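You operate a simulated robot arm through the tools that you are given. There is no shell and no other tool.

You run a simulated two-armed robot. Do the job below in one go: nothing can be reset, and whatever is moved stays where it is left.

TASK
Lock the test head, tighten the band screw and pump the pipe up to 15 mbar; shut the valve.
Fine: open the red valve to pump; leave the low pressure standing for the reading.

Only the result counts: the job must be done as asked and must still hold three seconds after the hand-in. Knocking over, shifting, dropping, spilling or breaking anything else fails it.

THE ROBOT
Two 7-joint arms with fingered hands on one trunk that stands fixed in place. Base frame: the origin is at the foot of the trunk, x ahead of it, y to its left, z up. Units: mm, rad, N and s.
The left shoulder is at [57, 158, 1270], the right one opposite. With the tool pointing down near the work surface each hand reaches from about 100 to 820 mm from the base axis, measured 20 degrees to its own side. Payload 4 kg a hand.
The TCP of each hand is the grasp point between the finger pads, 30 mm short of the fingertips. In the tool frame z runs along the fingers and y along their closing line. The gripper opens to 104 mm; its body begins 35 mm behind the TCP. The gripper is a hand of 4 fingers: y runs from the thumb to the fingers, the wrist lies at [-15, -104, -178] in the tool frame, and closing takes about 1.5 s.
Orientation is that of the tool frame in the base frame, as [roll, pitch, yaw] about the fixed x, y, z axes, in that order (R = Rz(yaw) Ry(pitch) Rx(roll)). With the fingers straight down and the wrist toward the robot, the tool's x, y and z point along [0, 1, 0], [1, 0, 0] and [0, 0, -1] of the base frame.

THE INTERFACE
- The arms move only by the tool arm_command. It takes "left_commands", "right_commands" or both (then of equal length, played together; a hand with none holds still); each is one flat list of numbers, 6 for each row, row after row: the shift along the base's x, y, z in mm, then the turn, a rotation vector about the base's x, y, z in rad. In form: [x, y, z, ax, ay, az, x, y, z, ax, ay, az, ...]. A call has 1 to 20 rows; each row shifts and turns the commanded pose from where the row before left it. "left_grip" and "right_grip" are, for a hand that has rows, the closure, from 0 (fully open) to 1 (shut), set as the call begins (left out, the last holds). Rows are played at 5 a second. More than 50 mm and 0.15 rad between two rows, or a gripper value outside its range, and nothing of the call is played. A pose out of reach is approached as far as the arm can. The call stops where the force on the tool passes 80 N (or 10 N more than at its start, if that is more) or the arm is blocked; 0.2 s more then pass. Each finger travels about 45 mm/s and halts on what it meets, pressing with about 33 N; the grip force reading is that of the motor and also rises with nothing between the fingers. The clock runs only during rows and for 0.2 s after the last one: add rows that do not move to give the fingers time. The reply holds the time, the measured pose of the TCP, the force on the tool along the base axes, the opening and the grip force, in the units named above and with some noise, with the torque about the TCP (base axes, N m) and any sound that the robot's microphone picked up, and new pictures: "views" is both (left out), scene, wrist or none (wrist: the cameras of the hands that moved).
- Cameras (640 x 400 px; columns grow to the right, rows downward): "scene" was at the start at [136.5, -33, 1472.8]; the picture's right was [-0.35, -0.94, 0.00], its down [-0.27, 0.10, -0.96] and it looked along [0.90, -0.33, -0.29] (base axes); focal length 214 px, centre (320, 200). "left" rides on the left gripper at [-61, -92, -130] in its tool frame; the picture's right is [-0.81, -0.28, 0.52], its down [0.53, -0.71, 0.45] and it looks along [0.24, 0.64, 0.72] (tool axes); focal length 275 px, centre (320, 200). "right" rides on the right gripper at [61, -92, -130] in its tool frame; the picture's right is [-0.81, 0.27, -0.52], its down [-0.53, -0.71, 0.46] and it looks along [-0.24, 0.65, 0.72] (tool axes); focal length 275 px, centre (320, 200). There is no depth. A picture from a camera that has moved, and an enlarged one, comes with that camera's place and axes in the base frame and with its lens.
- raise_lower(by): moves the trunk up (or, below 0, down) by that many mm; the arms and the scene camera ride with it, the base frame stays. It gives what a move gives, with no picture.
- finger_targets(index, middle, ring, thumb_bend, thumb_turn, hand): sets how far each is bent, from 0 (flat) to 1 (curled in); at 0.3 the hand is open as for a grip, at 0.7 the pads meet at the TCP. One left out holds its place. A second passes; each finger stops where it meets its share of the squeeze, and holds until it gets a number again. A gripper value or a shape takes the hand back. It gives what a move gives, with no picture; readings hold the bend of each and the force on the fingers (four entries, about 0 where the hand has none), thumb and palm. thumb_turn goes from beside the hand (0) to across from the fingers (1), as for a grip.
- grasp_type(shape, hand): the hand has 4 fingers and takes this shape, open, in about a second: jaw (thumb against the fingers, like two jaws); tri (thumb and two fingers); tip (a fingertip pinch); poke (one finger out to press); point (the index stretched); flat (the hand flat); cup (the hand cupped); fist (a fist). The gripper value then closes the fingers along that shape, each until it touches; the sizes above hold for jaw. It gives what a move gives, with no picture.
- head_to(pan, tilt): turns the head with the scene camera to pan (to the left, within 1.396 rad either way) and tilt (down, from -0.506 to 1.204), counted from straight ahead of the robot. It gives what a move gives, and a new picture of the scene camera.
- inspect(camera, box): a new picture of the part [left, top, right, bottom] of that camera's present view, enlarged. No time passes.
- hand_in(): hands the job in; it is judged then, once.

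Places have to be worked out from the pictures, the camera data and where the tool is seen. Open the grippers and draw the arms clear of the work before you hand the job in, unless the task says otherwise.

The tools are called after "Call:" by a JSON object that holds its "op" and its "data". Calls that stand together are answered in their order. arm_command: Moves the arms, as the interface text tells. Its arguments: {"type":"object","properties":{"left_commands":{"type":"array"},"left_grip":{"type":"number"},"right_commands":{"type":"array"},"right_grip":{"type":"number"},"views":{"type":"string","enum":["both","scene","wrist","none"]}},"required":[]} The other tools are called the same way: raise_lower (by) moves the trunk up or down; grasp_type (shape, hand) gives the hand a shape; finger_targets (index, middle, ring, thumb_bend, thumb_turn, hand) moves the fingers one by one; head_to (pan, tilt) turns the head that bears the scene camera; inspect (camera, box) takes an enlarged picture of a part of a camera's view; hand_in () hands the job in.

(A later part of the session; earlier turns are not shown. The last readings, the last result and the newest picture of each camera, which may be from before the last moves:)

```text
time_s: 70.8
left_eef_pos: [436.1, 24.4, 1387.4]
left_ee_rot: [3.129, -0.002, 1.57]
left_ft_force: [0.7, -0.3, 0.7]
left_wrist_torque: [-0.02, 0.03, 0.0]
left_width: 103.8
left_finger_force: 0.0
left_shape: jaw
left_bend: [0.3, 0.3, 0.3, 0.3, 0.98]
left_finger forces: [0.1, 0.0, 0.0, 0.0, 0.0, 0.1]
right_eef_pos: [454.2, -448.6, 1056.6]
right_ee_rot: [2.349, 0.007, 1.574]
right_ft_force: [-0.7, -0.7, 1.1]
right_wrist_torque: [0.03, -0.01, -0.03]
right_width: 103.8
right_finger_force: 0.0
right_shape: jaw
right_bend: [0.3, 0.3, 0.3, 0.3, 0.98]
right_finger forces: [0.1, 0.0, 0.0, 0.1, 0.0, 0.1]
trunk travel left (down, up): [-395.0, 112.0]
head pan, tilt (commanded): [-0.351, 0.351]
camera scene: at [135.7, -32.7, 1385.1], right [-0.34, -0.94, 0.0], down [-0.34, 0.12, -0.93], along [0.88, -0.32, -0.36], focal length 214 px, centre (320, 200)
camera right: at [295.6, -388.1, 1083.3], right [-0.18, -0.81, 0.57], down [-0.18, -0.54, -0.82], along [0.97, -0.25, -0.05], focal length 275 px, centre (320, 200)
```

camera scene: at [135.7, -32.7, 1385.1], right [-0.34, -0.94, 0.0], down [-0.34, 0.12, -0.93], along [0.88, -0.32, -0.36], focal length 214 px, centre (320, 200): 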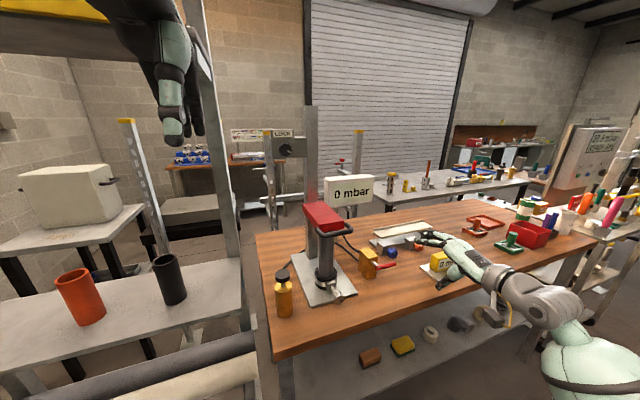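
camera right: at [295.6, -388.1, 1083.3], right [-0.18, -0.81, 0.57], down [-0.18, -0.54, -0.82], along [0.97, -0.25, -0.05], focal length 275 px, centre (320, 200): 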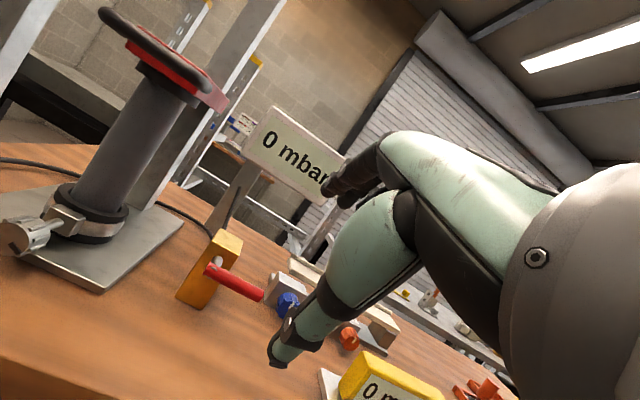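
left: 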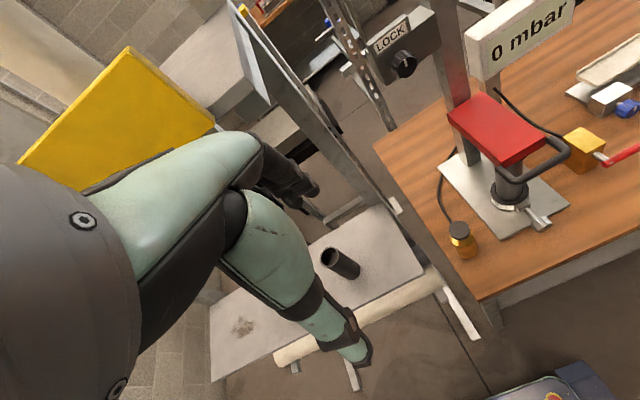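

I zoom in on the valve with all useful cameras to locate the lever precisely.

Call:
{"op": "inspect", "data": {"camera": "right", "box": [160, 210, 290, 320]}}

Call:
{"op": "inspect", "data": {"camera": "scene", "box": [345, 235, 415, 295]}}

Call:
{"op": "inspect", "data": {"camera": "left", "box": [540, 60, 640, 160]}}

```text
3.64 times, centred on (225, 265) of right
camera zoom: at [295.6, -388.1, 1083.3], right [-0.18, -0.81, 0.57], down [-0.18, -0.54, -0.82], along [0.97, -0.25, -0.05], focal length 1001 px, centre (666, -36)
```

zoom: 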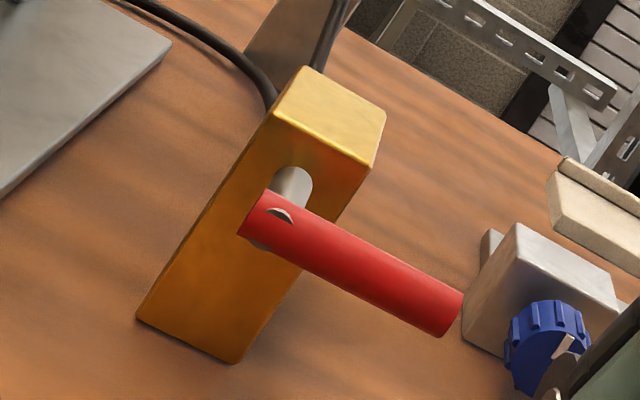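

```text
6.67 times, centred on (380, 265) of scene
camera zoom: at [135.7, -32.7, 1385.1], right [-0.34, -0.94, 0.0], down [-0.34, 0.12, -0.93], along [0.88, -0.32, -0.36], focal length 1430 px, centre (-80, -233)
```

zoom: 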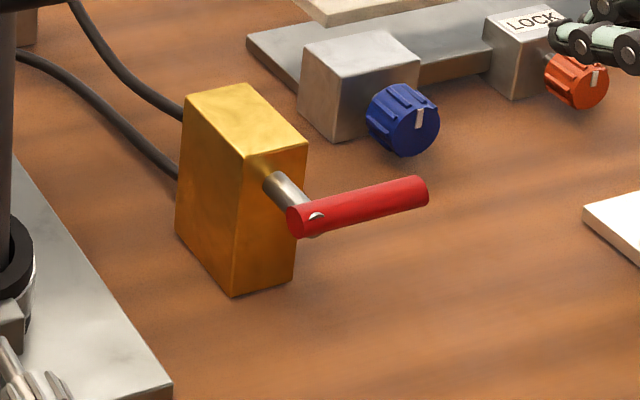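

```text
4.00 times, centred on (590, 110) of left
camera zoom: at [343.6, -37.6, 1516.8], right [-0.27, -0.81, -0.52], down [-0.71, 0.53, -0.46], along [0.65, 0.24, -0.72], focal length 1101 px, centre (-760, 560)
```

zoom: 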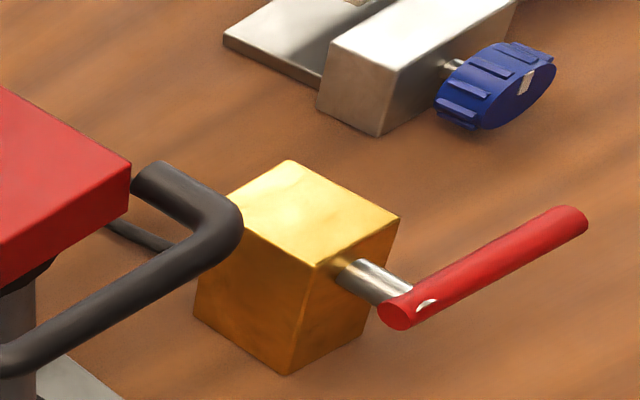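

Lever refined: axis horizontal at x≈611, z≈925, from y≈-405 to -475, pivot y≈-415. I move to a pre-grasp 60 mm back along the tool axis, partly closed.

Call:
{"op": "arm_command", "data": {"right_commands": [26, -3.3, -19.7, 0, 0, 0, 26, -3.3, -19.7, 0, 0, 0, 26, -3.4, -19.7, 0, 0, 0, 26, -3.4, -19.7, 0, 0, 0, 0, 0, 0, 0, 0, 0], "right_grip": 0.25, "views": "both"}}

Call:
{"op": "inspect", "data": {"camera": "right", "box": [160, 170, 400, 400]}}

Call:
{"op": "inspect", "data": {"camera": "scene", "box": [345, 225, 455, 305]}}

```text
time_s: 72.0
left_eef_pos: [433.3, 24.6, 1389.6]
left_ee_rot: [3.128, -0.002, 1.57]
left_ft_force: [0.0, 0.6, 0.0]
left_wrist_torque: [-0.01, 0.02, 0.03]
left_width: 104.4
left_finger_force: 0.1
left_shape: jaw
left_bend: [0.3, 0.3, 0.3, 0.3, 0.98]
left_finger forces: [0.1, 0.0, 0.0, 0.1, 0.1, 0.0]
right_eef_pos: [555.5, -463.5, 977.8]
right_ee_rot: [2.349, 0.009, 1.571]
right_ft_force: [0.2, -0.3, 0.3]
right_wrist_torque: [0.01, 0.01, -0.02]
right_width: 78.1
right_finger_force: 0.1
right_shape: jaw
right_bend: [0.27, 0.35, 0.33, 0.54, 0.99]
right_finger forces: [0.0, 0.1, 0.0, 0.1, 0.0, 0.0]
trunk travel left (down, up): [-395.0, 112.0]
head pan, tilt (commanded): [-0.351, 0.351]
camera scene: at [134.8, -32.4, 1385.1], right [-0.34, -0.94, 0.0], down [-0.33, 0.12, -0.93], along [0.88, -0.32, -0.36], focal length 214 px, centre (320, 200)
camera right: at [399.5, -402.8, 1004.8], right [-0.18, -0.8, 0.57], down [-0.18, -0.54, -0.82], along [0.97, -0.24, -0.05], focal length 275 px, centre (320, 200)
```

scene: 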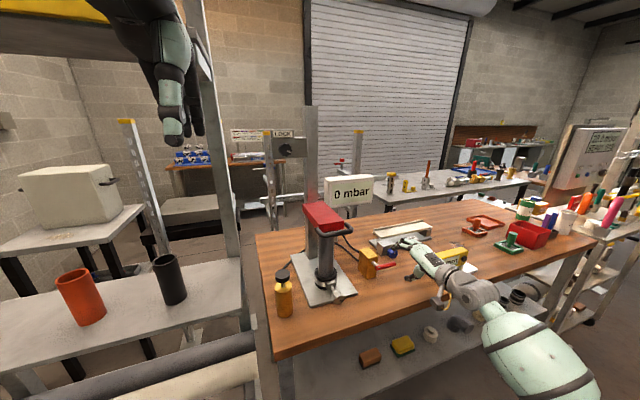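
right: 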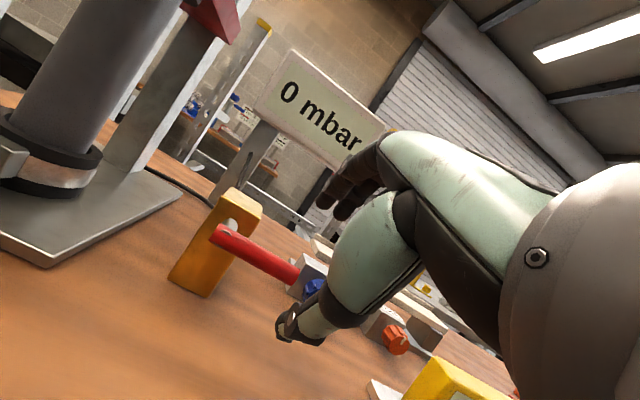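

```text
1.74 times, centred on (280, 285) of right
camera zoom: at [399.5, -402.8, 1004.8], right [-0.18, -0.8, 0.57], down [-0.18, -0.54, -0.82], along [0.97, -0.24, -0.05], focal length 479 px, centre (390, 52)
```

zoom: 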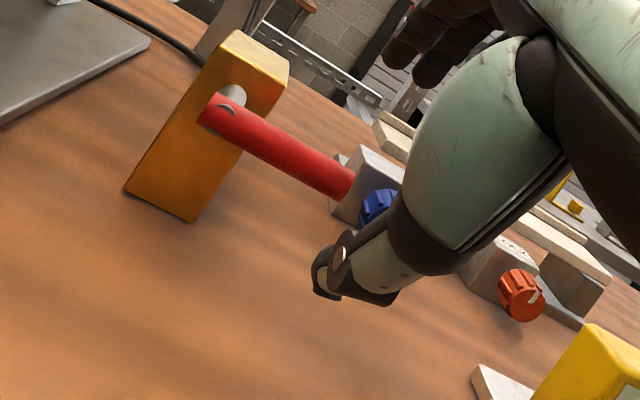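

```text
5.00 times, centred on (400, 265) of scene
camera zoom: at [134.8, -32.4, 1385.1], right [-0.34, -0.94, 0.0], down [-0.33, 0.12, -0.93], along [0.88, -0.32, -0.36], focal length 1072 px, centre (-80, -125)
```

zoom: 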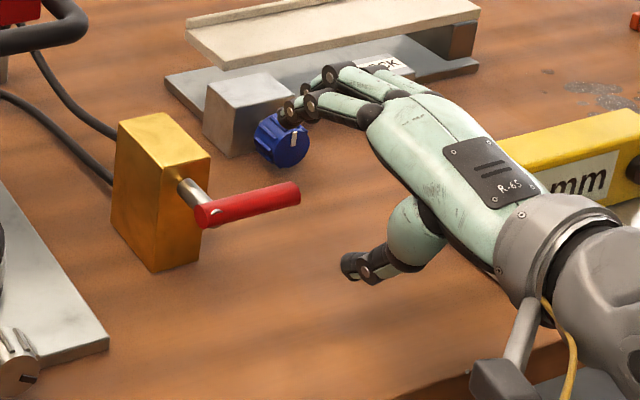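

The lever lies on the tool axis (offset ≈2 mm). I advance 60 mm along the tool axis and check before closing.

Call:
{"op": "arm_command", "data": {"right_commands": [10.5, 0.4, -10.5, 0, 0, 0, 10.5, 0.4, -10.5, 0, 0, 0, 10.5, 0.4, -10.5, 0, 0, 0, 10.5, 0.4, -10.5, 0, 0, 0, 0, 0, 0, 0, 0, 0], "views": "wrist"}}

Call:
{"op": "inspect", "data": {"camera": "right", "box": [160, 170, 400, 400]}}

Call:
{"op": "inspect", "data": {"camera": "scene", "box": [345, 225, 455, 305]}}

Call:
{"op": "inspect", "data": {"camera": "left", "box": [540, 60, 640, 160]}}

```text
time_s: 73.2
left_eef_pos: [434.4, 24.1, 1388.2]
left_ee_rot: [3.132, -0.001, 1.573]
left_ft_force: [0.6, -0.6, 0.2]
left_wrist_torque: [-0.02, 0.0, -0.05]
left_width: 103.7
left_finger_force: 0.1
left_shape: jaw
left_bend: [0.3, 0.3, 0.3, 0.3, 0.98]
left_finger forces: [0.0, 0.2, 0.0, 0.0, 0.1, 0.0]
right_eef_pos: [597.5, -463.0, 935.8]
right_ee_rot: [2.35, 0.01, 1.569]
right_ft_force: [0.0, -0.2, 0.1]
right_wrist_torque: [0.0, -0.03, -0.01]
right_width: 78.3
right_finger_force: 0.0
right_shape: jaw
right_bend: [0.27, 0.35, 0.33, 0.54, 0.99]
right_finger forces: [0.0, 0.0, 0.0, 0.1, 0.0, 0.0]
trunk travel left (down, up): [-395.0, 112.0]
head pan, tilt (commanded): [-0.351, 0.351]
camera right: at [440.8, -401.0, 962.4], right [-0.18, -0.81, 0.57], down [-0.18, -0.54, -0.82], along [0.97, -0.24, -0.05], focal length 275 px, centre (320, 200)
```

right: 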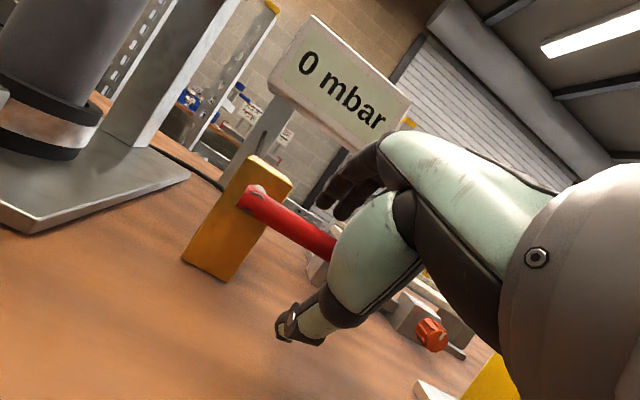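

```text
1.74 times, centred on (280, 285) of right
camera zoom: at [440.8, -401.0, 962.4], right [-0.18, -0.81, 0.57], down [-0.18, -0.54, -0.82], along [0.97, -0.24, -0.05], focal length 479 px, centre (390, 52)
```

zoom: 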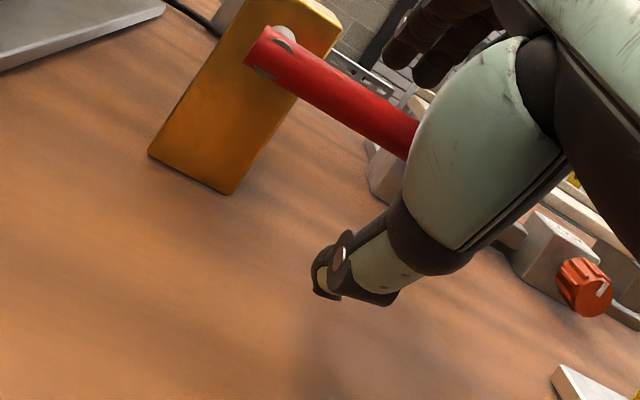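

```text
5.00 times, centred on (400, 265) of scene
camera zoom: at [135.0, -32.5, 1385.1], right [-0.34, -0.94, 0.0], down [-0.34, 0.12, -0.93], along [0.88, -0.32, -0.36], focal length 1072 px, centre (-80, -125)
```

zoom: 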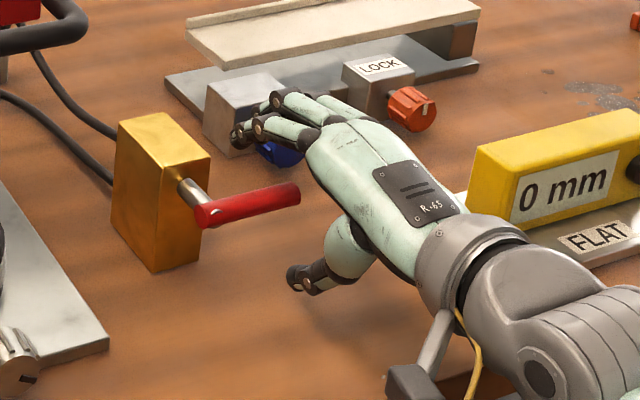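

```text
4.00 times, centred on (590, 110) of left
camera zoom: at [342.5, -37.5, 1517.1], right [-0.27, -0.81, -0.52], down [-0.71, 0.53, -0.46], along [0.65, 0.24, -0.72], focal length 1101 px, centre (-760, 560)
```

zoom: 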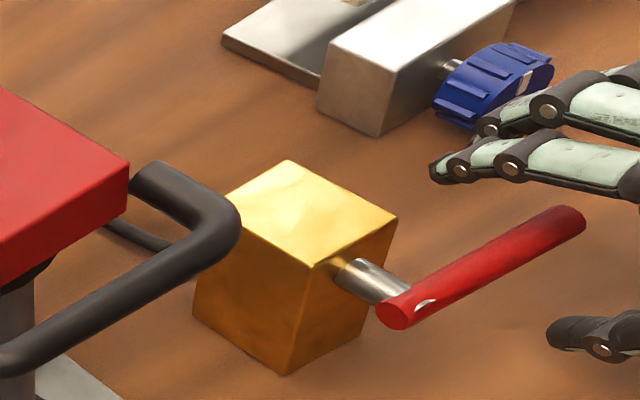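

The lever end lies between the thumb and fingers. I close on it.

Call:
{"op": "arm_command", "data": {"right_commands": [0, 0, 0, 0, 0, 0, 0, 0, 0, 0, 0, 0, 0, 0, 0, 0, 0, 0, 0, 0, 0, 0, 0, 0, 0, 0, 0, 0, 0, 0, 0, 0, 0, 0, 0, 0, 0, 0, 0, 0, 0, 0], "right_grip": 1, "views": "wrist"}}

Call:
{"op": "inspect", "data": {"camera": "scene", "box": [345, 225, 455, 305]}}

Call:
{"op": "inspect", "data": {"camera": "left", "box": [540, 60, 640, 160]}}

```text
time_s: 74.8
left_eef_pos: [436.1, 24.3, 1387.1]
left_ee_rot: [3.13, -0.003, 1.571]
left_ft_force: [0.0, 0.2, 0.0]
left_wrist_torque: [-0.01, -0.01, -0.01]
left_width: 103.9
left_finger_force: 0.0
left_shape: jaw
left_bend: [0.3, 0.3, 0.3, 0.3, 0.98]
left_finger forces: [0.0, 0.0, 0.0, 0.1, 0.0, 0.0]
right_eef_pos: [597.4, -462.4, 935.9]
right_ee_rot: [2.351, 0.008, 1.572]
right_ft_force: [3.5, -0.5, -0.1]
right_wrist_torque: [0.02, 0.01, -0.01]
right_width: 8.3
right_finger_force: 32.5
right_shape: jaw
right_bend: [0.73, 0.72, 0.7, 0.76, 1.0]
right_finger forces: [18.0, 5.4, 0.1, 0.1, 20.7, 0.0]
trunk travel left (down, up): [-395.0, 112.0]
head pan, tilt (commanded): [-0.351, 0.351]
camera right: at [441.6, -401.0, 962.1], right [-0.18, -0.81, 0.57], down [-0.18, -0.54, -0.82], along [0.97, -0.24, -0.05], focal length 275 px, centre (320, 200)
```

right: 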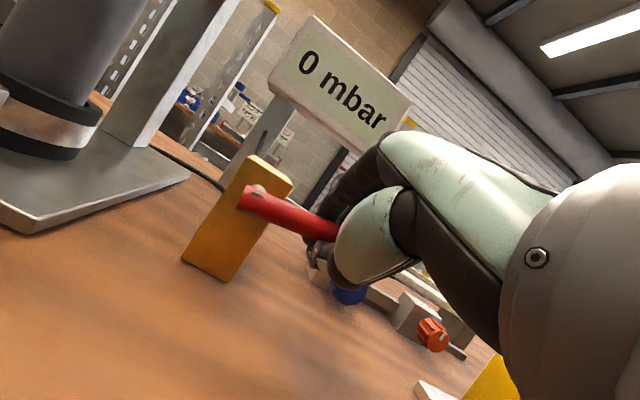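

```text
5.00 times, centred on (400, 265) of scene
camera zoom: at [136.2, -32.8, 1385.0], right [-0.34, -0.94, 0.0], down [-0.34, 0.12, -0.93], along [0.88, -0.32, -0.36], focal length 1072 px, centre (-80, -125)
```

zoom: 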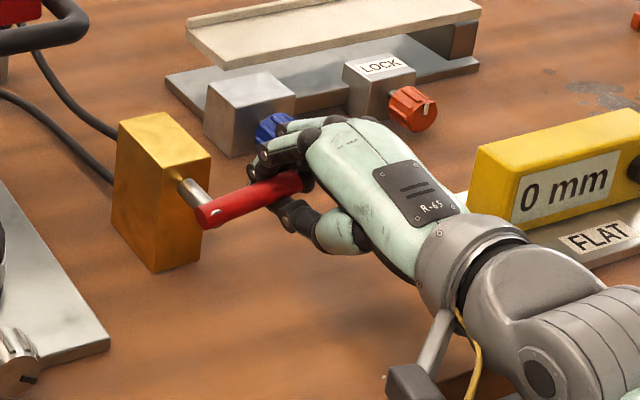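

```text
4.00 times, centred on (590, 110) of left
camera zoom: at [343.7, -37.7, 1516.8], right [-0.27, -0.81, -0.52], down [-0.71, 0.53, -0.46], along [0.65, 0.25, -0.72], focal length 1101 px, centre (-760, 560)
```

zoom: 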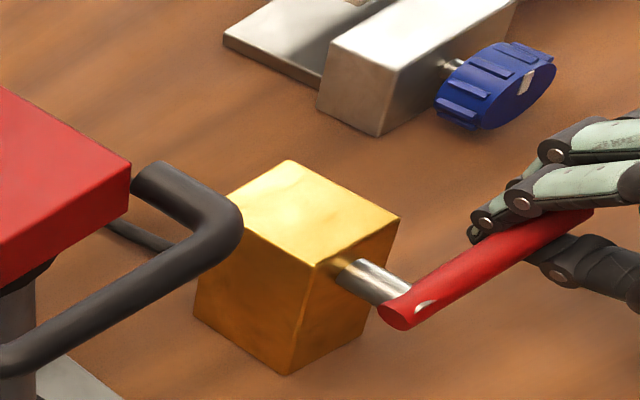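

The lever is held. I try opening upward (counter-clockwise from the front): a small 0.2 rad first, watching the force.

Call:
{"op": "arm_command", "data": {"right_commands": [0, 0.6, 2.34, -0.05, 0, 0, 0, 0.72, 2.34, -0.05, 0, 0, 0, 0.85, 2.28, -0.05, 0, 0, 0, 0.94, 2.24, -0.05, 0, 0, 0, 0, 0, 0, 0, 0], "views": "none"}}

Call:
{"op": "inspect", "data": {"camera": "left", "box": [540, 60, 640, 160]}}

Call:
{"op": "inspect", "data": {"camera": "scene", "box": [345, 225, 455, 305]}}

```text
time_s: 76.0
left_eef_pos: [435.0, 22.8, 1387.8]
left_ee_rot: [3.129, -0.002, 1.571]
left_ft_force: [0.2, -1.2, -0.5]
left_wrist_torque: [-0.01, -0.03, -0.03]
left_width: 103.6
left_finger_force: 0.0
left_shape: jaw
left_bend: [0.3, 0.3, 0.3, 0.3, 0.98]
left_finger forces: [0.1, 0.1, 0.1, 0.1, 0.0, 0.0]
right_eef_pos: [598.5, -458.8, 945.7]
right_ee_rot: [2.35, 0.211, 1.571]
right_ft_force: [5.1, -6.1, 2.9]
right_wrist_torque: [0.06, -0.07, -0.14]
right_width: 8.1
right_finger_force: 32.9
right_shape: jaw
right_bend: [0.73, 0.72, 0.7, 0.76, 1.0]
right_finger forces: [18.1, 6.1, 0.0, 0.0, 20.6, 0.0]
trunk travel left (down, up): [-395.0, 112.0]
head pan, tilt (commanded): [-0.351, 0.351]
```

```text
4.00 times, centred on (590, 110) of left
camera zoom: at [343.6, -38.5, 1516.8], right [-0.27, -0.81, -0.52], down [-0.71, 0.53, -0.46], along [0.65, 0.25, -0.72], focal length 1101 px, centre (-760, 560)
```

zoom: 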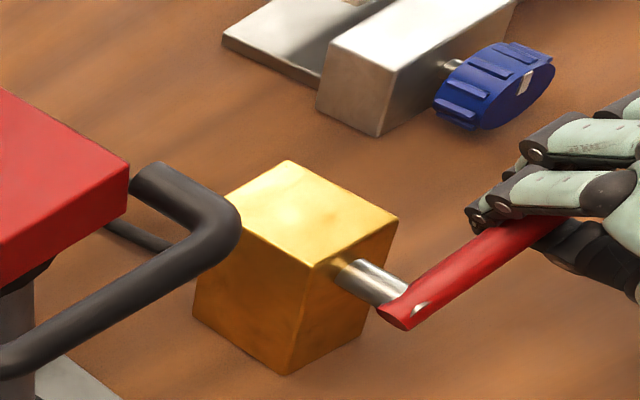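

```text
5.00 times, centred on (400, 265) of scene
camera zoom: at [136.1, -33.4, 1385.0], right [-0.34, -0.94, 0.0], down [-0.34, 0.12, -0.93], along [0.88, -0.32, -0.36], focal length 1072 px, centre (-80, -125)
```

zoom: 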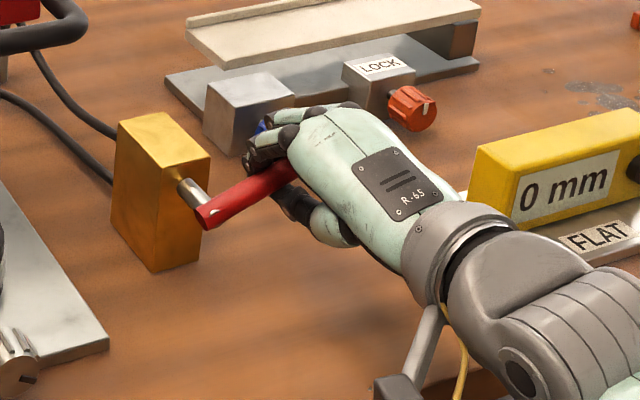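

The lever turns upward freely. I continue along the arc to about 0.8 rad.

Call:
{"op": "arm_command", "data": {"right_commands": [0, 2.23, 4.32, -0.1, 0, 0, 0, 2.65, 4.08, -0.1, 0, 0, 0, 3.04, 3.79, -0.1, 0, 0, 0, 3.4, 3.47, -0.1, 0, 0, 0, 3.74, 3.11, -0.1, 0, 0, 0, 4.03, 2.73, -0.1, 0, 0, 0, 0, 0, 0, 0, 0], "views": "wrist"}}

Call:
{"op": "inspect", "data": {"camera": "scene", "box": [345, 225, 455, 305]}}

Call:
{"op": "inspect", "data": {"camera": "left", "box": [540, 60, 640, 160]}}

```text
time_s: 77.5
left_eef_pos: [433.8, 23.7, 1388.6]
left_ee_rot: [3.127, -0.002, 1.57]
left_ft_force: [-0.6, 0.1, 0.8]
left_wrist_torque: [0.01, -0.02, 0.0]
left_width: 103.8
left_finger_force: 0.1
left_shape: jaw
left_bend: [0.3, 0.3, 0.3, 0.3, 0.98]
left_finger forces: [0.0, 0.0, 0.0, 0.0, 0.1, 0.0]
right_eef_pos: [598.7, -441.9, 969.5]
right_ee_rot: [2.344, 0.81, 1.566]
right_ft_force: [7.4, -9.8, 15.9]
right_wrist_torque: [0.09, -0.27, -0.16]
right_width: 8.3
right_finger_force: 33.6
right_shape: jaw
right_bend: [0.73, 0.72, 0.7, 0.76, 1.0]
right_finger forces: [19.7, 1.1, 0.0, 0.0, 21.8, 0.0]
trunk travel left (down, up): [-395.0, 112.0]
head pan, tilt (commanded): [-0.351, 0.351]
camera right: at [441.3, -379.5, 942.6], right [-0.18, -0.15, 0.97], down [-0.18, -0.97, -0.18], along [0.97, -0.2, 0.15], focal length 275 px, centre (320, 200)
```

right: 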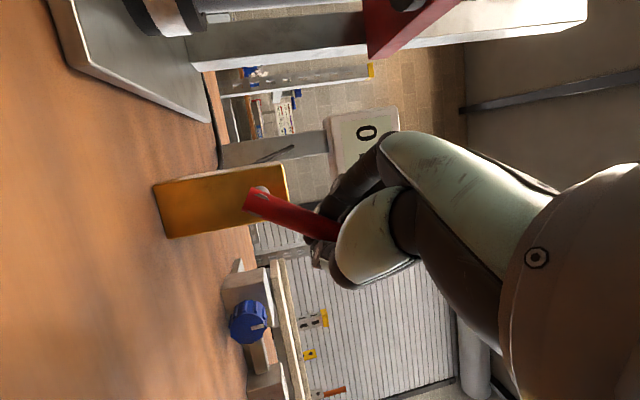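

```text
5.00 times, centred on (400, 265) of scene
camera zoom: at [134.8, -33.1, 1385.2], right [-0.34, -0.94, 0.0], down [-0.33, 0.12, -0.93], along [0.88, -0.32, -0.36], focal length 1072 px, centre (-80, -125)
```

zoom: 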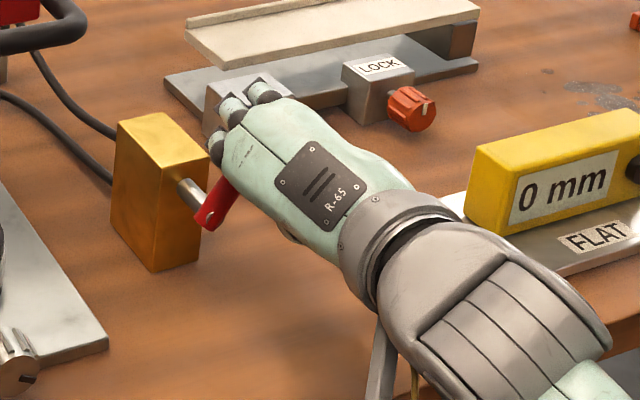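

```text
4.00 times, centred on (590, 110) of left
camera zoom: at [342.3, -38.2, 1517.1], right [-0.27, -0.81, -0.52], down [-0.71, 0.53, -0.46], along [0.65, 0.25, -0.72], focal length 1101 px, centre (-760, 560)
```

zoom: 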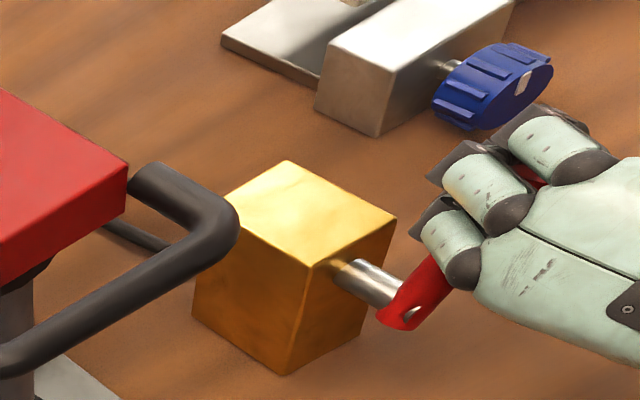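

The lever is at ~45°, with some radial load (my arc centre is a few mm low), so I add a small outward correction and continue to vertical.

Call:
{"op": "arm_command", "data": {"right_commands": [0, 3.5, 3.8, -0.1, 0, 0, 0, 4.1, 3.2, -0.1, 0, 0, 0, 4.65, 1.6, -0.1, 0, 0, 0, 4.77, 1.0, -0.1, 0, 0, 0, 0, 0, 0, 0, 0], "views": "none"}}

Call:
{"op": "inspect", "data": {"camera": "left", "box": [540, 60, 640, 160]}}

Call:
{"op": "inspect", "data": {"camera": "scene", "box": [345, 225, 455, 305]}}

```text
time_s: 78.8
left_eef_pos: [433.0, 25.1, 1388.7]
left_ee_rot: [3.127, 0.0, 1.57]
left_ft_force: [0.8, 0.2, 1.2]
left_wrist_torque: [0.02, -0.01, -0.02]
left_width: 103.7
left_finger_force: 0.0
left_shape: jaw
left_bend: [0.3, 0.3, 0.3, 0.3, 0.98]
left_finger forces: [0.1, 0.0, 0.0, 0.0, 0.0, 0.1]
right_eef_pos: [597.2, -421.3, 977.5]
right_ee_rot: [2.341, 1.21, 1.565]
right_ft_force: [8.4, -4.1, 16.6]
right_wrist_torque: [0.02, -0.3, -0.09]
right_width: 8.3
right_finger_force: 32.6
right_shape: jaw
right_bend: [0.73, 0.72, 0.7, 0.76, 1.0]
right_finger forces: [19.7, 1.6, 0.0, 0.0, 22.1, 0.0]
trunk travel left (down, up): [-395.0, 112.0]
head pan, tilt (commanded): [-0.351, 0.351]
```

```text
4.00 times, centred on (590, 110) of left
camera zoom: at [342.2, -36.8, 1517.2], right [-0.27, -0.81, -0.52], down [-0.71, 0.53, -0.46], along [0.65, 0.24, -0.72], focal length 1101 px, centre (-760, 560)
```

zoom: 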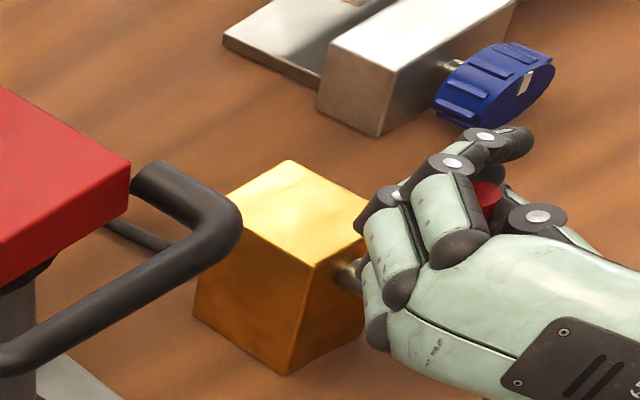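

```text
5.00 times, centred on (400, 265) of scene
camera zoom: at [134.7, -31.9, 1385.2], right [-0.34, -0.94, 0.0], down [-0.33, 0.12, -0.93], along [0.88, -0.32, -0.35], focal length 1072 px, centre (-80, -125)
```

zoom: 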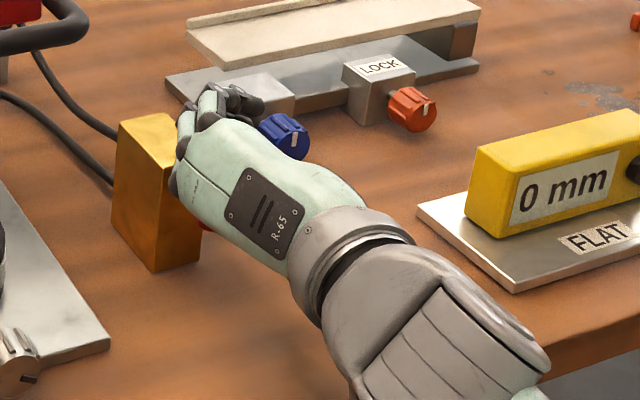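

Nearly vertical. I finish the last part of the quarter turn and check for a stop.

Call:
{"op": "arm_command", "data": {"right_commands": [0, 4.84, 1.6, -0.1, 0, 0, 0, 4.87, 0.8, -0.1, 0, 0, 0, 4.83, 0, -0.1, 0, 0, 0, 3.3, -0.6, -0.07, 0, 0, 0, 0, 0, 0, 0, 0], "views": "wrist"}}

Call:
{"op": "inspect", "data": {"camera": "left", "box": [540, 60, 640, 160]}}

Call:
{"op": "inspect", "data": {"camera": "scene", "box": [300, 160, 455, 305]}}

```text
time_s: 80.0
left_eef_pos: [435.8, 21.4, 1387.5]
left_ee_rot: [3.129, -0.004, 1.569]
left_ft_force: [0.4, 1.1, -1.0]
left_wrist_torque: [-0.02, -0.05, -0.02]
left_width: 103.8
left_finger_force: 0.0
left_shape: jaw
left_bend: [0.3, 0.3, 0.3, 0.3, 0.98]
left_finger forces: [0.1, 0.0, 0.0, 0.0, 0.1, 0.0]
right_eef_pos: [599.3, -410.2, 979.8]
right_ee_rot: [-0.369, 1.561, -1.157]
right_ft_force: [14.5, -26.6, 17.2]
right_wrist_torque: [0.2, -0.28, -0.39]
right_width: 7.2
right_finger_force: 33.0
right_shape: jaw
right_bend: [0.73, 0.71, 0.7, 0.75, 1.0]
right_finger forces: [18.3, 13.3, 0.0, 0.1, 28.7, 0.0]
trunk travel left (down, up): [-395.0, 112.0]
head pan, tilt (commanded): [-0.351, 0.351]
camera right: at [442.0, -384.1, 917.9], right [-0.17, 0.57, 0.81], down [-0.19, -0.82, 0.54], along [0.97, -0.06, 0.25], focal length 275 px, centre (320, 200)
```

right: 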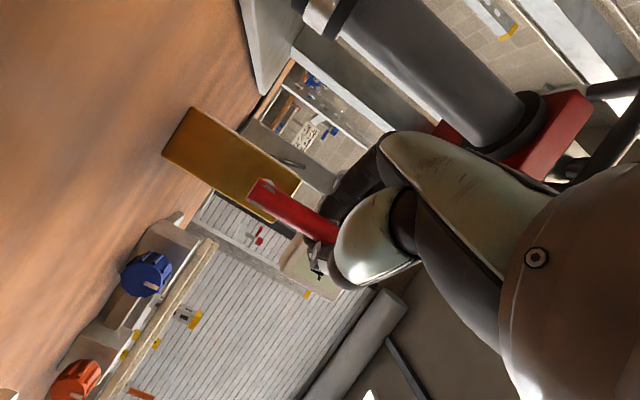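

```text
4.00 times, centred on (590, 110) of left
camera zoom: at [343.3, -41.3, 1516.8], right [-0.27, -0.81, -0.52], down [-0.71, 0.53, -0.46], along [0.65, 0.25, -0.72], focal length 1101 px, centre (-760, 560)
```

zoom: 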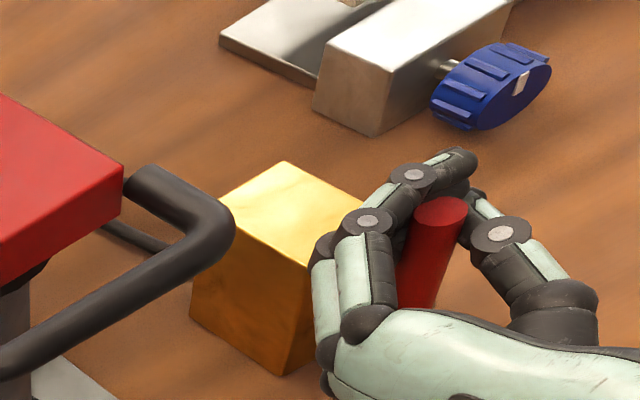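

```text
2.76 times, centred on (378, 232) of scene
camera zoom: at [135.8, -36.0, 1385.0], right [-0.34, -0.94, 0.0], down [-0.34, 0.12, -0.93], along [0.88, -0.32, -0.36], focal length 592 px, centre (161, 110)
```

zoom: 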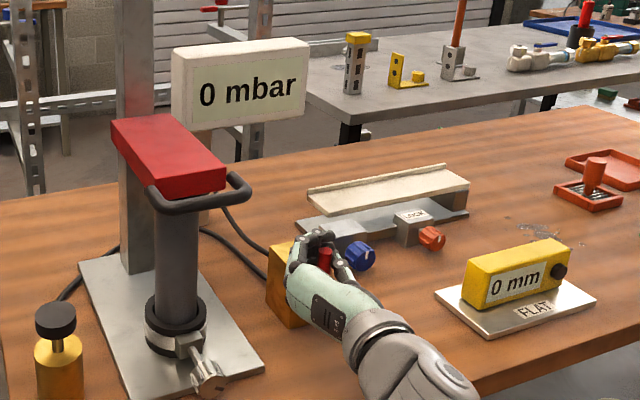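

The lever is vertical and pressing on its stop (−27 N in y) – valve open. I relax the load slightly while keeping hold of the lever.

Call:
{"op": "arm_command", "data": {"right_commands": [0, -2, 0.5, 0.03, 0, 0, 0, -1.5, 1, 0.02, 0, 0, 0, 0, 0, 0, 0, 0], "views": "none"}}

Call:
{"op": "head_to", "data": {"pan": -0.2, "tilt": 0.6}}

Call:
{"op": "inspect", "data": {"camera": "scene", "box": [210, 90, 430, 310]}}

```text
time_s: 80.8
left_eef_pos: [436.3, 22.5, 1387.0]
left_ee_rot: [3.129, -0.005, 1.572]
left_ft_force: [0.3, -0.4, -0.1]
left_wrist_torque: [0.03, 0.0, -0.01]
left_width: 103.9
left_finger_force: 0.1
left_shape: jaw
left_bend: [0.3, 0.3, 0.3, 0.3, 0.98]
left_finger forces: [0.0, 0.0, 0.0, 0.0, 0.1, 0.0]
right_eef_pos: [600.1, -411.7, 979.8]
right_ee_rot: [2.3, 1.526, 1.519]
right_ft_force: [14.5, -19.4, 12.9]
right_wrist_torque: [0.13, -0.2, -0.31]
right_width: 7.2
right_finger_force: 32.7
right_shape: jaw
right_bend: [0.73, 0.71, 0.7, 0.75, 1.0]
right_finger forces: [19.2, 11.0, 0.0, 0.0, 26.3, 0.0]
trunk travel left (down, up): [-395.0, 112.0]
head pan, tilt (commanded): [-0.351, 0.351]
```

```text
time_s: 81.5
left_eef_pos: [436.1, 21.9, 1387.0]
left_ee_rot: [3.129, -0.003, 1.569]
left_ft_force: [0.6, -0.6, 0.2]
left_wrist_torque: [0.02, -0.02, -0.01]
left_width: 104.0
left_finger_force: 0.0
left_shape: jaw
left_bend: [0.3, 0.3, 0.3, 0.3, 0.98]
left_finger forces: [0.0, 0.0, 0.0, 0.0, 0.0, 0.1]
right_eef_pos: [597.9, -411.6, 981.1]
right_ee_rot: [2.326, 1.526, 1.546]
right_ft_force: [13.1, -20.2, 11.8]
right_wrist_torque: [0.12, -0.17, -0.3]
right_width: 7.2
right_finger_force: 33.1
right_shape: jaw
right_bend: [0.73, 0.71, 0.7, 0.75, 1.0]
right_finger forces: [18.9, 10.7, 0.0, 0.0, 26.3, 0.1]
trunk travel left (down, up): [-395.0, 112.0]
head pan, tilt (commanded): [-0.201, 0.6]
camera scene: at [135.3, -20.8, 1362.3], right [-0.2, -0.98, 0.0], down [-0.56, 0.11, -0.82], along [0.8, -0.16, -0.58], focal length 214 px, centre (320, 200)
```

scene: 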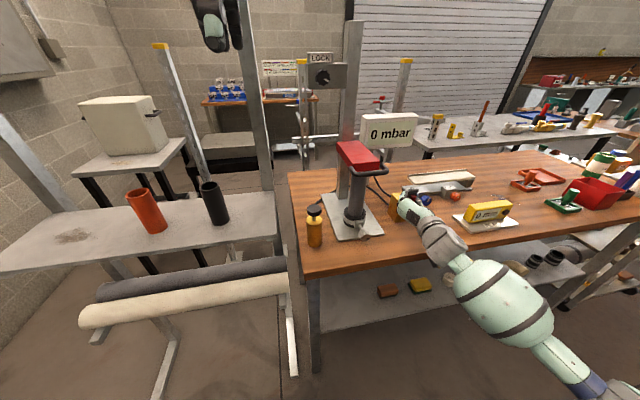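

```text
1.82 times, centred on (320, 200) of scene
camera zoom: at [135.3, -20.8, 1362.3], right [-0.2, -0.98, 0.0], down [-0.56, 0.11, -0.82], along [0.8, -0.16, -0.58], focal length 390 px, centre (320, 200)
```

zoom: 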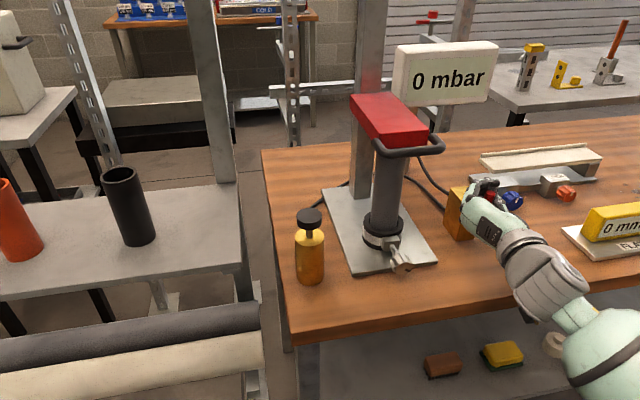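

Valve lever is held open (−20 N against the stop). Now I prepare the left hand for pressing the pump plunger: I make a fist and look at its geometry.

Call:
{"op": "grasp_type", "data": {"hand": "left", "shape": "fist"}}

Call:
{"op": "head_to", "data": {"pan": -0.05, "tilt": 0.15}}

Call:
{"op": "inspect", "data": {"camera": "left", "box": [0, 0, 640, 400]}}

```text
time_s: 82.4
left_eef_pos: [434.7, 21.6, 1388.4]
left_ee_rot: [3.129, -0.006, 1.571]
left_ft_force: [0.1, 0.1, 0.0]
left_wrist_torque: [0.0, 0.01, 0.01]
left_width: 0.2
left_finger_force: 0.1
left_shape: fist
left_bend: [1.0, 1.0, 1.0, 0.86, 0.85]
left_finger forces: [0.0, 0.1, 0.0, 0.0, 0.0, 0.0]
right_eef_pos: [599.0, -412.2, 980.7]
right_ee_rot: [2.345, 1.528, 1.564]
right_ft_force: [12.5, -19.4, 10.9]
right_wrist_torque: [0.11, -0.17, -0.33]
right_width: 7.1
right_finger_force: 32.8
right_shape: jaw
right_bend: [0.73, 0.71, 0.7, 0.75, 1.0]
right_finger forces: [18.5, 10.6, 0.0, 0.0, 26.4, 0.1]
trunk travel left (down, up): [-395.0, 112.0]
head pan, tilt (commanded): [-0.201, 0.6]
```

```text
time_s: 83.3
left_eef_pos: [435.3, 21.8, 1388.0]
left_ee_rot: [3.13, -0.002, 1.572]
left_ft_force: [-0.3, -0.5, 0.0]
left_wrist_torque: [-0.01, 0.03, -0.01]
left_width: 0.4
left_finger_force: 0.0
left_shape: fist
left_bend: [1.0, 1.0, 1.0, 0.86, 0.85]
left_finger forces: [0.0, 0.1, 0.0, 0.0, 0.1, 0.0]
right_eef_pos: [597.9, -410.9, 980.6]
right_ee_rot: [2.286, 1.526, 1.506]
right_ft_force: [12.5, -19.5, 11.4]
right_wrist_torque: [0.12, -0.2, -0.34]
right_width: 7.1
right_finger_force: 32.7
right_shape: jaw
right_bend: [0.73, 0.71, 0.7, 0.75, 1.0]
right_finger forces: [18.6, 10.7, 0.0, 0.0, 26.5, 0.1]
trunk travel left (down, up): [-395.0, 112.0]
head pan, tilt (commanded): [-0.051, 0.15]
camera scene: at [141.8, -8.0, 1403.6], right [-0.05, -1.0, 0.0], down [-0.16, 0.01, -0.99], along [0.99, -0.05, -0.16], focal length 214 px, centre (320, 200)
```

scene: 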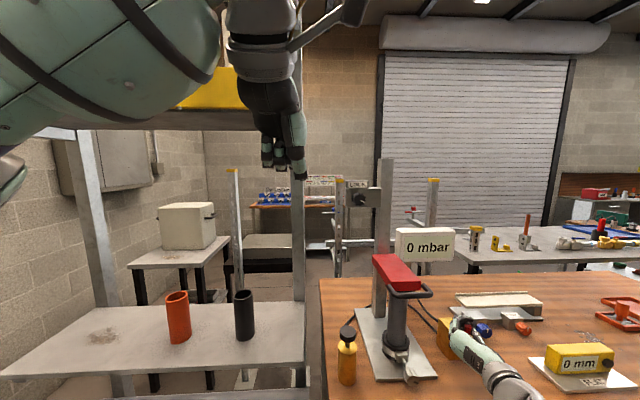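

```text
1.00 times, centred on (320, 200) of left (not enlarged: the box is as wide or as high as the picture)
camera zoom: at [343.8, -40.5, 1516.7], right [-0.27, -0.81, -0.52], down [-0.71, 0.53, -0.46], along [0.65, 0.25, -0.72], focal length 275 px, centre (320, 200)
```

zoom: 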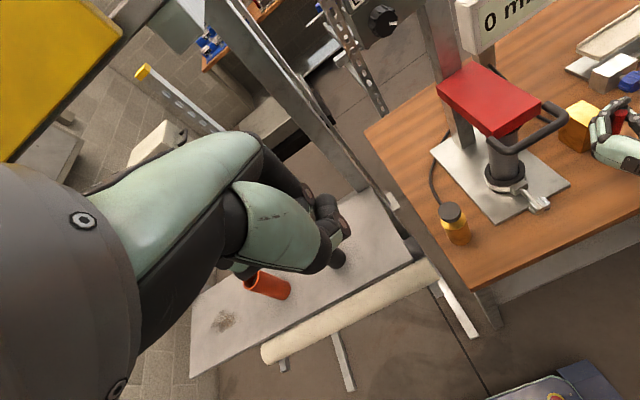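

I zoom in on the left fist to see its lowest point relative to the TCP.

Call:
{"op": "inspect", "data": {"camera": "scene", "box": [220, 40, 340, 200]}}

Call:
{"op": "inspect", "data": {"camera": "left", "box": [220, 130, 380, 290]}}

```text
2.50 times, centred on (280, 120) of scene
camera zoom: at [141.8, -8.0, 1403.6], right [-0.05, -1.0, 0.0], down [-0.16, 0.01, -0.99], along [0.99, -0.05, -0.16], focal length 536 px, centre (420, 400)
```

zoom: 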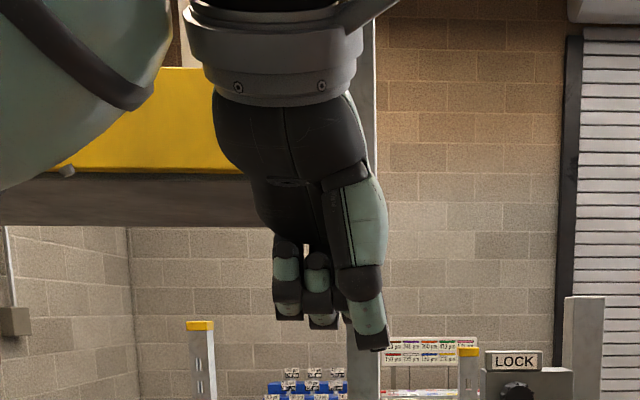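

```text
2.50 times, centred on (300, 210) of left
camera zoom: at [343.8, -40.5, 1516.7], right [-0.27, -0.81, -0.52], down [-0.71, 0.53, -0.46], along [0.65, 0.25, -0.72], focal length 688 px, centre (370, 175)
```

zoom: 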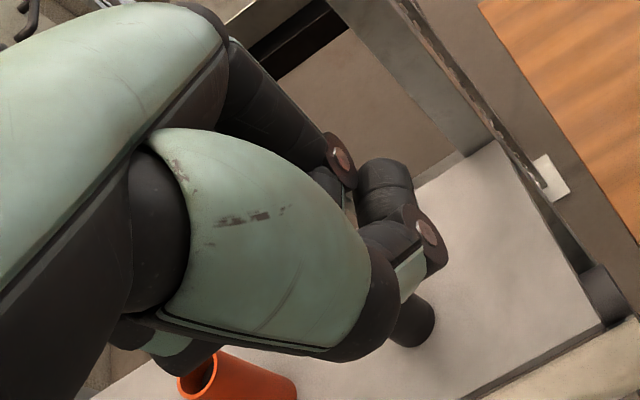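

The fist has an uneven underside. I try the "poke" shape, whose straight finger should be a well-defined presser.

Call:
{"op": "grasp_type", "data": {"hand": "left", "shape": "poke"}}

Call:
{"op": "inspect", "data": {"camera": "scene", "box": [220, 40, 340, 200]}}

Call:
{"op": "inspect", "data": {"camera": "left", "box": [220, 130, 380, 290]}}

```text
time_s: 84.2
left_eef_pos: [435.5, 22.0, 1387.4]
left_ee_rot: [3.129, -0.003, 1.57]
left_ft_force: [0.3, -0.7, -0.5]
left_wrist_torque: [0.01, 0.02, 0.01]
left_width: 0.0
left_finger_force: 0.1
left_shape: poke
left_bend: [0.7, 0.7, 0.99, 1.0, 0.88]
left_finger forces: [0.0, 0.0, 0.1, 0.1, 0.0, 0.0]
right_eef_pos: [599.1, -411.7, 979.8]
right_ee_rot: [2.296, 1.525, 1.514]
right_ft_force: [12.9, -20.2, 11.0]
right_wrist_torque: [0.14, -0.21, -0.34]
right_width: 7.2
right_finger_force: 32.6
right_shape: jaw
right_bend: [0.73, 0.71, 0.7, 0.75, 1.0]
right_finger forces: [18.6, 10.7, 0.0, 0.0, 26.5, 0.0]
trunk travel left (down, up): [-395.0, 112.0]
head pan, tilt (commanded): [-0.051, 0.15]
```

```text
2.50 times, centred on (280, 120) of scene
camera zoom: at [141.8, -8.0, 1403.6], right [-0.05, -1.0, 0.0], down [-0.16, 0.01, -0.99], along [0.99, -0.05, -0.16], focal length 536 px, centre (420, 400)
```

zoom: 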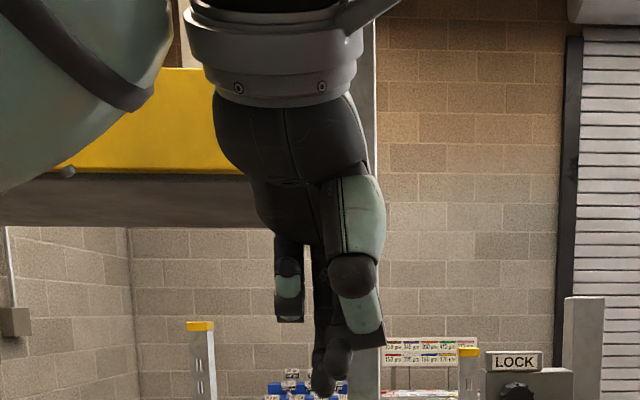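

```text
2.50 times, centred on (300, 210) of left
camera zoom: at [343.8, -40.5, 1516.7], right [-0.27, -0.81, -0.52], down [-0.71, 0.53, -0.46], along [0.65, 0.25, -0.72], focal length 688 px, centre (370, 175)
```

zoom: 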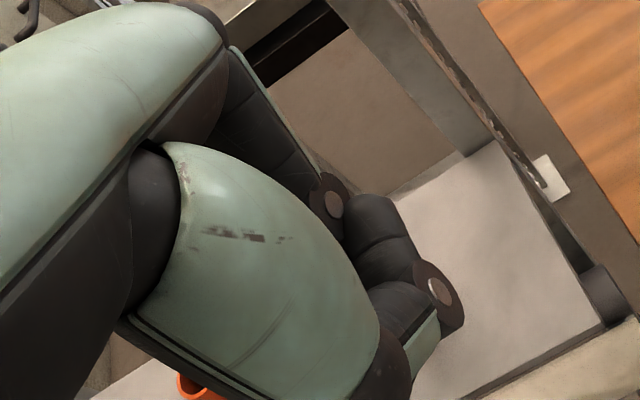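

In poke the fingertips end ~22 mm below the TCP. I'll use the closed jaw (thumb backing the fingers) as a presser instead: set it and move the left hand above the pump at a safe height.

Call:
{"op": "grasp_type", "data": {"hand": "left", "shape": "jaw"}}

Call:
{"op": "arm_command", "data": {"left_commands": [21.7, -16, -30, 0, 0, 0, 21.7, -16, -30, 0, 0, 0, 21.7, -16, -30, 0, 0, 0, 21.7, -16, -30, 0, 0, 0, 21.7, -15, -30, 0, 0, 0, 21.7, -15, -30, 0, 0, 0, 21.7, -15, -30, 0, 0, 0, 21.7, -15, -30, 0, 0, 0, 0, 0, 0, 0, 0, 0], "left_grip": 1, "views": "wrist"}}

Call:
{"op": "head_to", "data": {"pan": -0.25, "tilt": 0.4}}

Call:
{"op": "inspect", "data": {"camera": "scene", "box": [200, 80, 440, 300]}}

```text
time_s: 85.1
left_eef_pos: [435.9, 20.7, 1387.5]
left_ee_rot: [3.129, -0.004, 1.571]
left_ft_force: [-0.9, 0.4, -0.9]
left_wrist_torque: [0.04, -0.02, -0.02]
left_width: 104.2
left_finger_force: 0.0
left_shape: jaw
left_bend: [0.3, 0.3, 0.3, 0.3, 0.98]
left_finger forces: [0.0, 0.0, 0.0, 0.0, 0.1, 0.0]
right_eef_pos: [598.5, -411.2, 979.9]
right_ee_rot: [2.322, 1.526, 1.542]
right_ft_force: [13.1, -20.7, 11.2]
right_wrist_torque: [0.11, -0.21, -0.29]
right_width: 7.0
right_finger_force: 32.8
right_shape: jaw
right_bend: [0.73, 0.71, 0.7, 0.75, 1.0]
right_finger forces: [18.6, 10.7, 0.0, 0.1, 26.5, 0.1]
trunk travel left (down, up): [-395.0, 112.0]
head pan, tilt (commanded): [-0.051, 0.15]
```

```text
time_s: 87.1
left_eef_pos: [608.7, -102.6, 1146.5]
left_ee_rot: [3.128, -0.003, 1.573]
left_ft_force: [0.6, 0.2, -0.1]
left_wrist_torque: [0.0, -0.02, 0.02]
left_width: 0.0
left_finger_force: 32.5
left_shape: jaw
left_bend: [0.7, 0.7, 0.7, 0.48, 1.0]
left_finger forces: [0.0, 0.0, 0.0, 0.0, 0.0, 0.0]
right_eef_pos: [598.9, -411.5, 979.7]
right_ee_rot: [2.36, 1.528, 1.578]
right_ft_force: [11.5, -19.9, 10.7]
right_wrist_torque: [0.09, -0.2, -0.29]
right_width: 7.3
right_finger_force: 33.1
right_shape: jaw
right_bend: [0.73, 0.72, 0.7, 0.75, 1.0]
right_finger forces: [19.1, 9.7, 0.0, 0.1, 27.7, 0.0]
trunk travel left (down, up): [-395.0, 112.0]
head pan, tilt (commanded): [-0.051, 0.15]
camera left: at [516.8, -164.1, 1275.5], right [-0.27, -0.81, -0.52], down [-0.71, 0.53, -0.46], along [0.65, 0.25, -0.72], focal length 275 px, centre (320, 200)
```

left: 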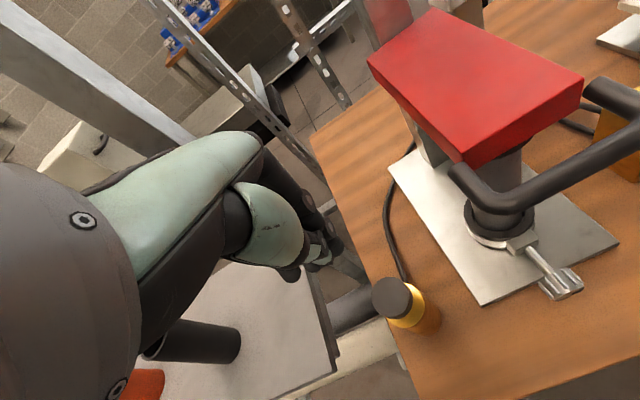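

```text
time_s: 87.9
left_eef_pos: [608.4, -102.5, 1146.5]
left_ee_rot: [3.129, -0.003, 1.57]
left_ft_force: [0.2, -0.2, -0.5]
left_wrist_torque: [0.03, 0.01, 0.04]
left_width: 0.0
left_finger_force: 33.3
left_shape: jaw
left_bend: [0.7, 0.7, 0.7, 0.48, 1.0]
left_finger forces: [0.0, 0.0, 0.0, 0.0, 0.0, 0.0]
right_eef_pos: [599.2, -411.3, 980.3]
right_ee_rot: [2.285, 1.526, 1.503]
right_ft_force: [13.5, -20.6, 9.9]
right_wrist_torque: [0.1, -0.19, -0.28]
right_width: 7.3
right_finger_force: 32.4
right_shape: jaw
right_bend: [0.73, 0.72, 0.7, 0.75, 1.0]
right_finger forces: [19.9, 10.0, 0.0, 0.0, 27.3, 0.0]
trunk travel left (down, up): [-395.0, 112.0]
head pan, tilt (commanded): [-0.25, 0.4]
camera scene: at [139.0, -26.1, 1380.4], right [-0.25, -0.97, 0.0], down [-0.39, 0.1, -0.92], along [0.89, -0.23, -0.4], focal length 214 px, centre (320, 200)
```

scene: 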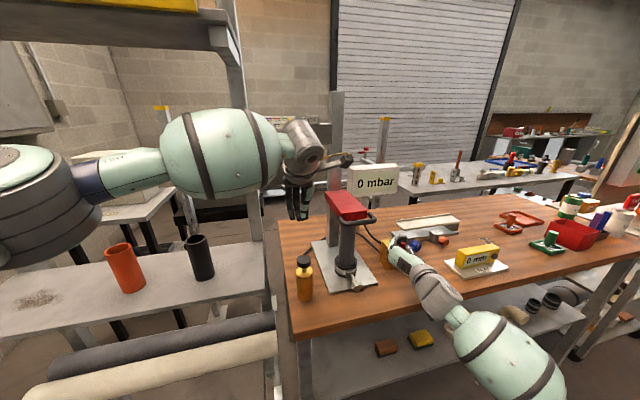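

```text
1.82 times, centred on (320, 190) of scene
camera zoom: at [139.0, -26.1, 1380.4], right [-0.25, -0.97, 0.0], down [-0.39, 0.1, -0.92], along [0.89, -0.23, -0.4], focal length 390 px, centre (320, 218)
```

zoom: 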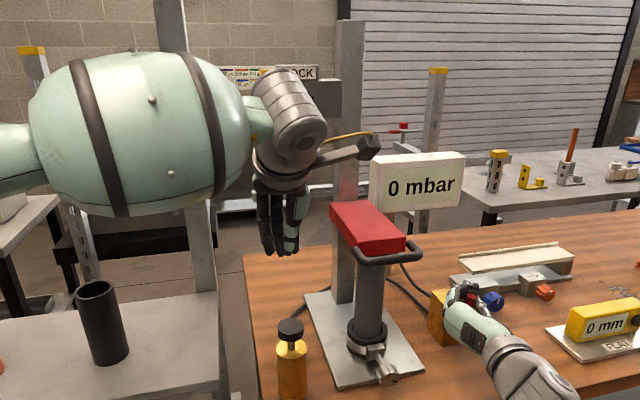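

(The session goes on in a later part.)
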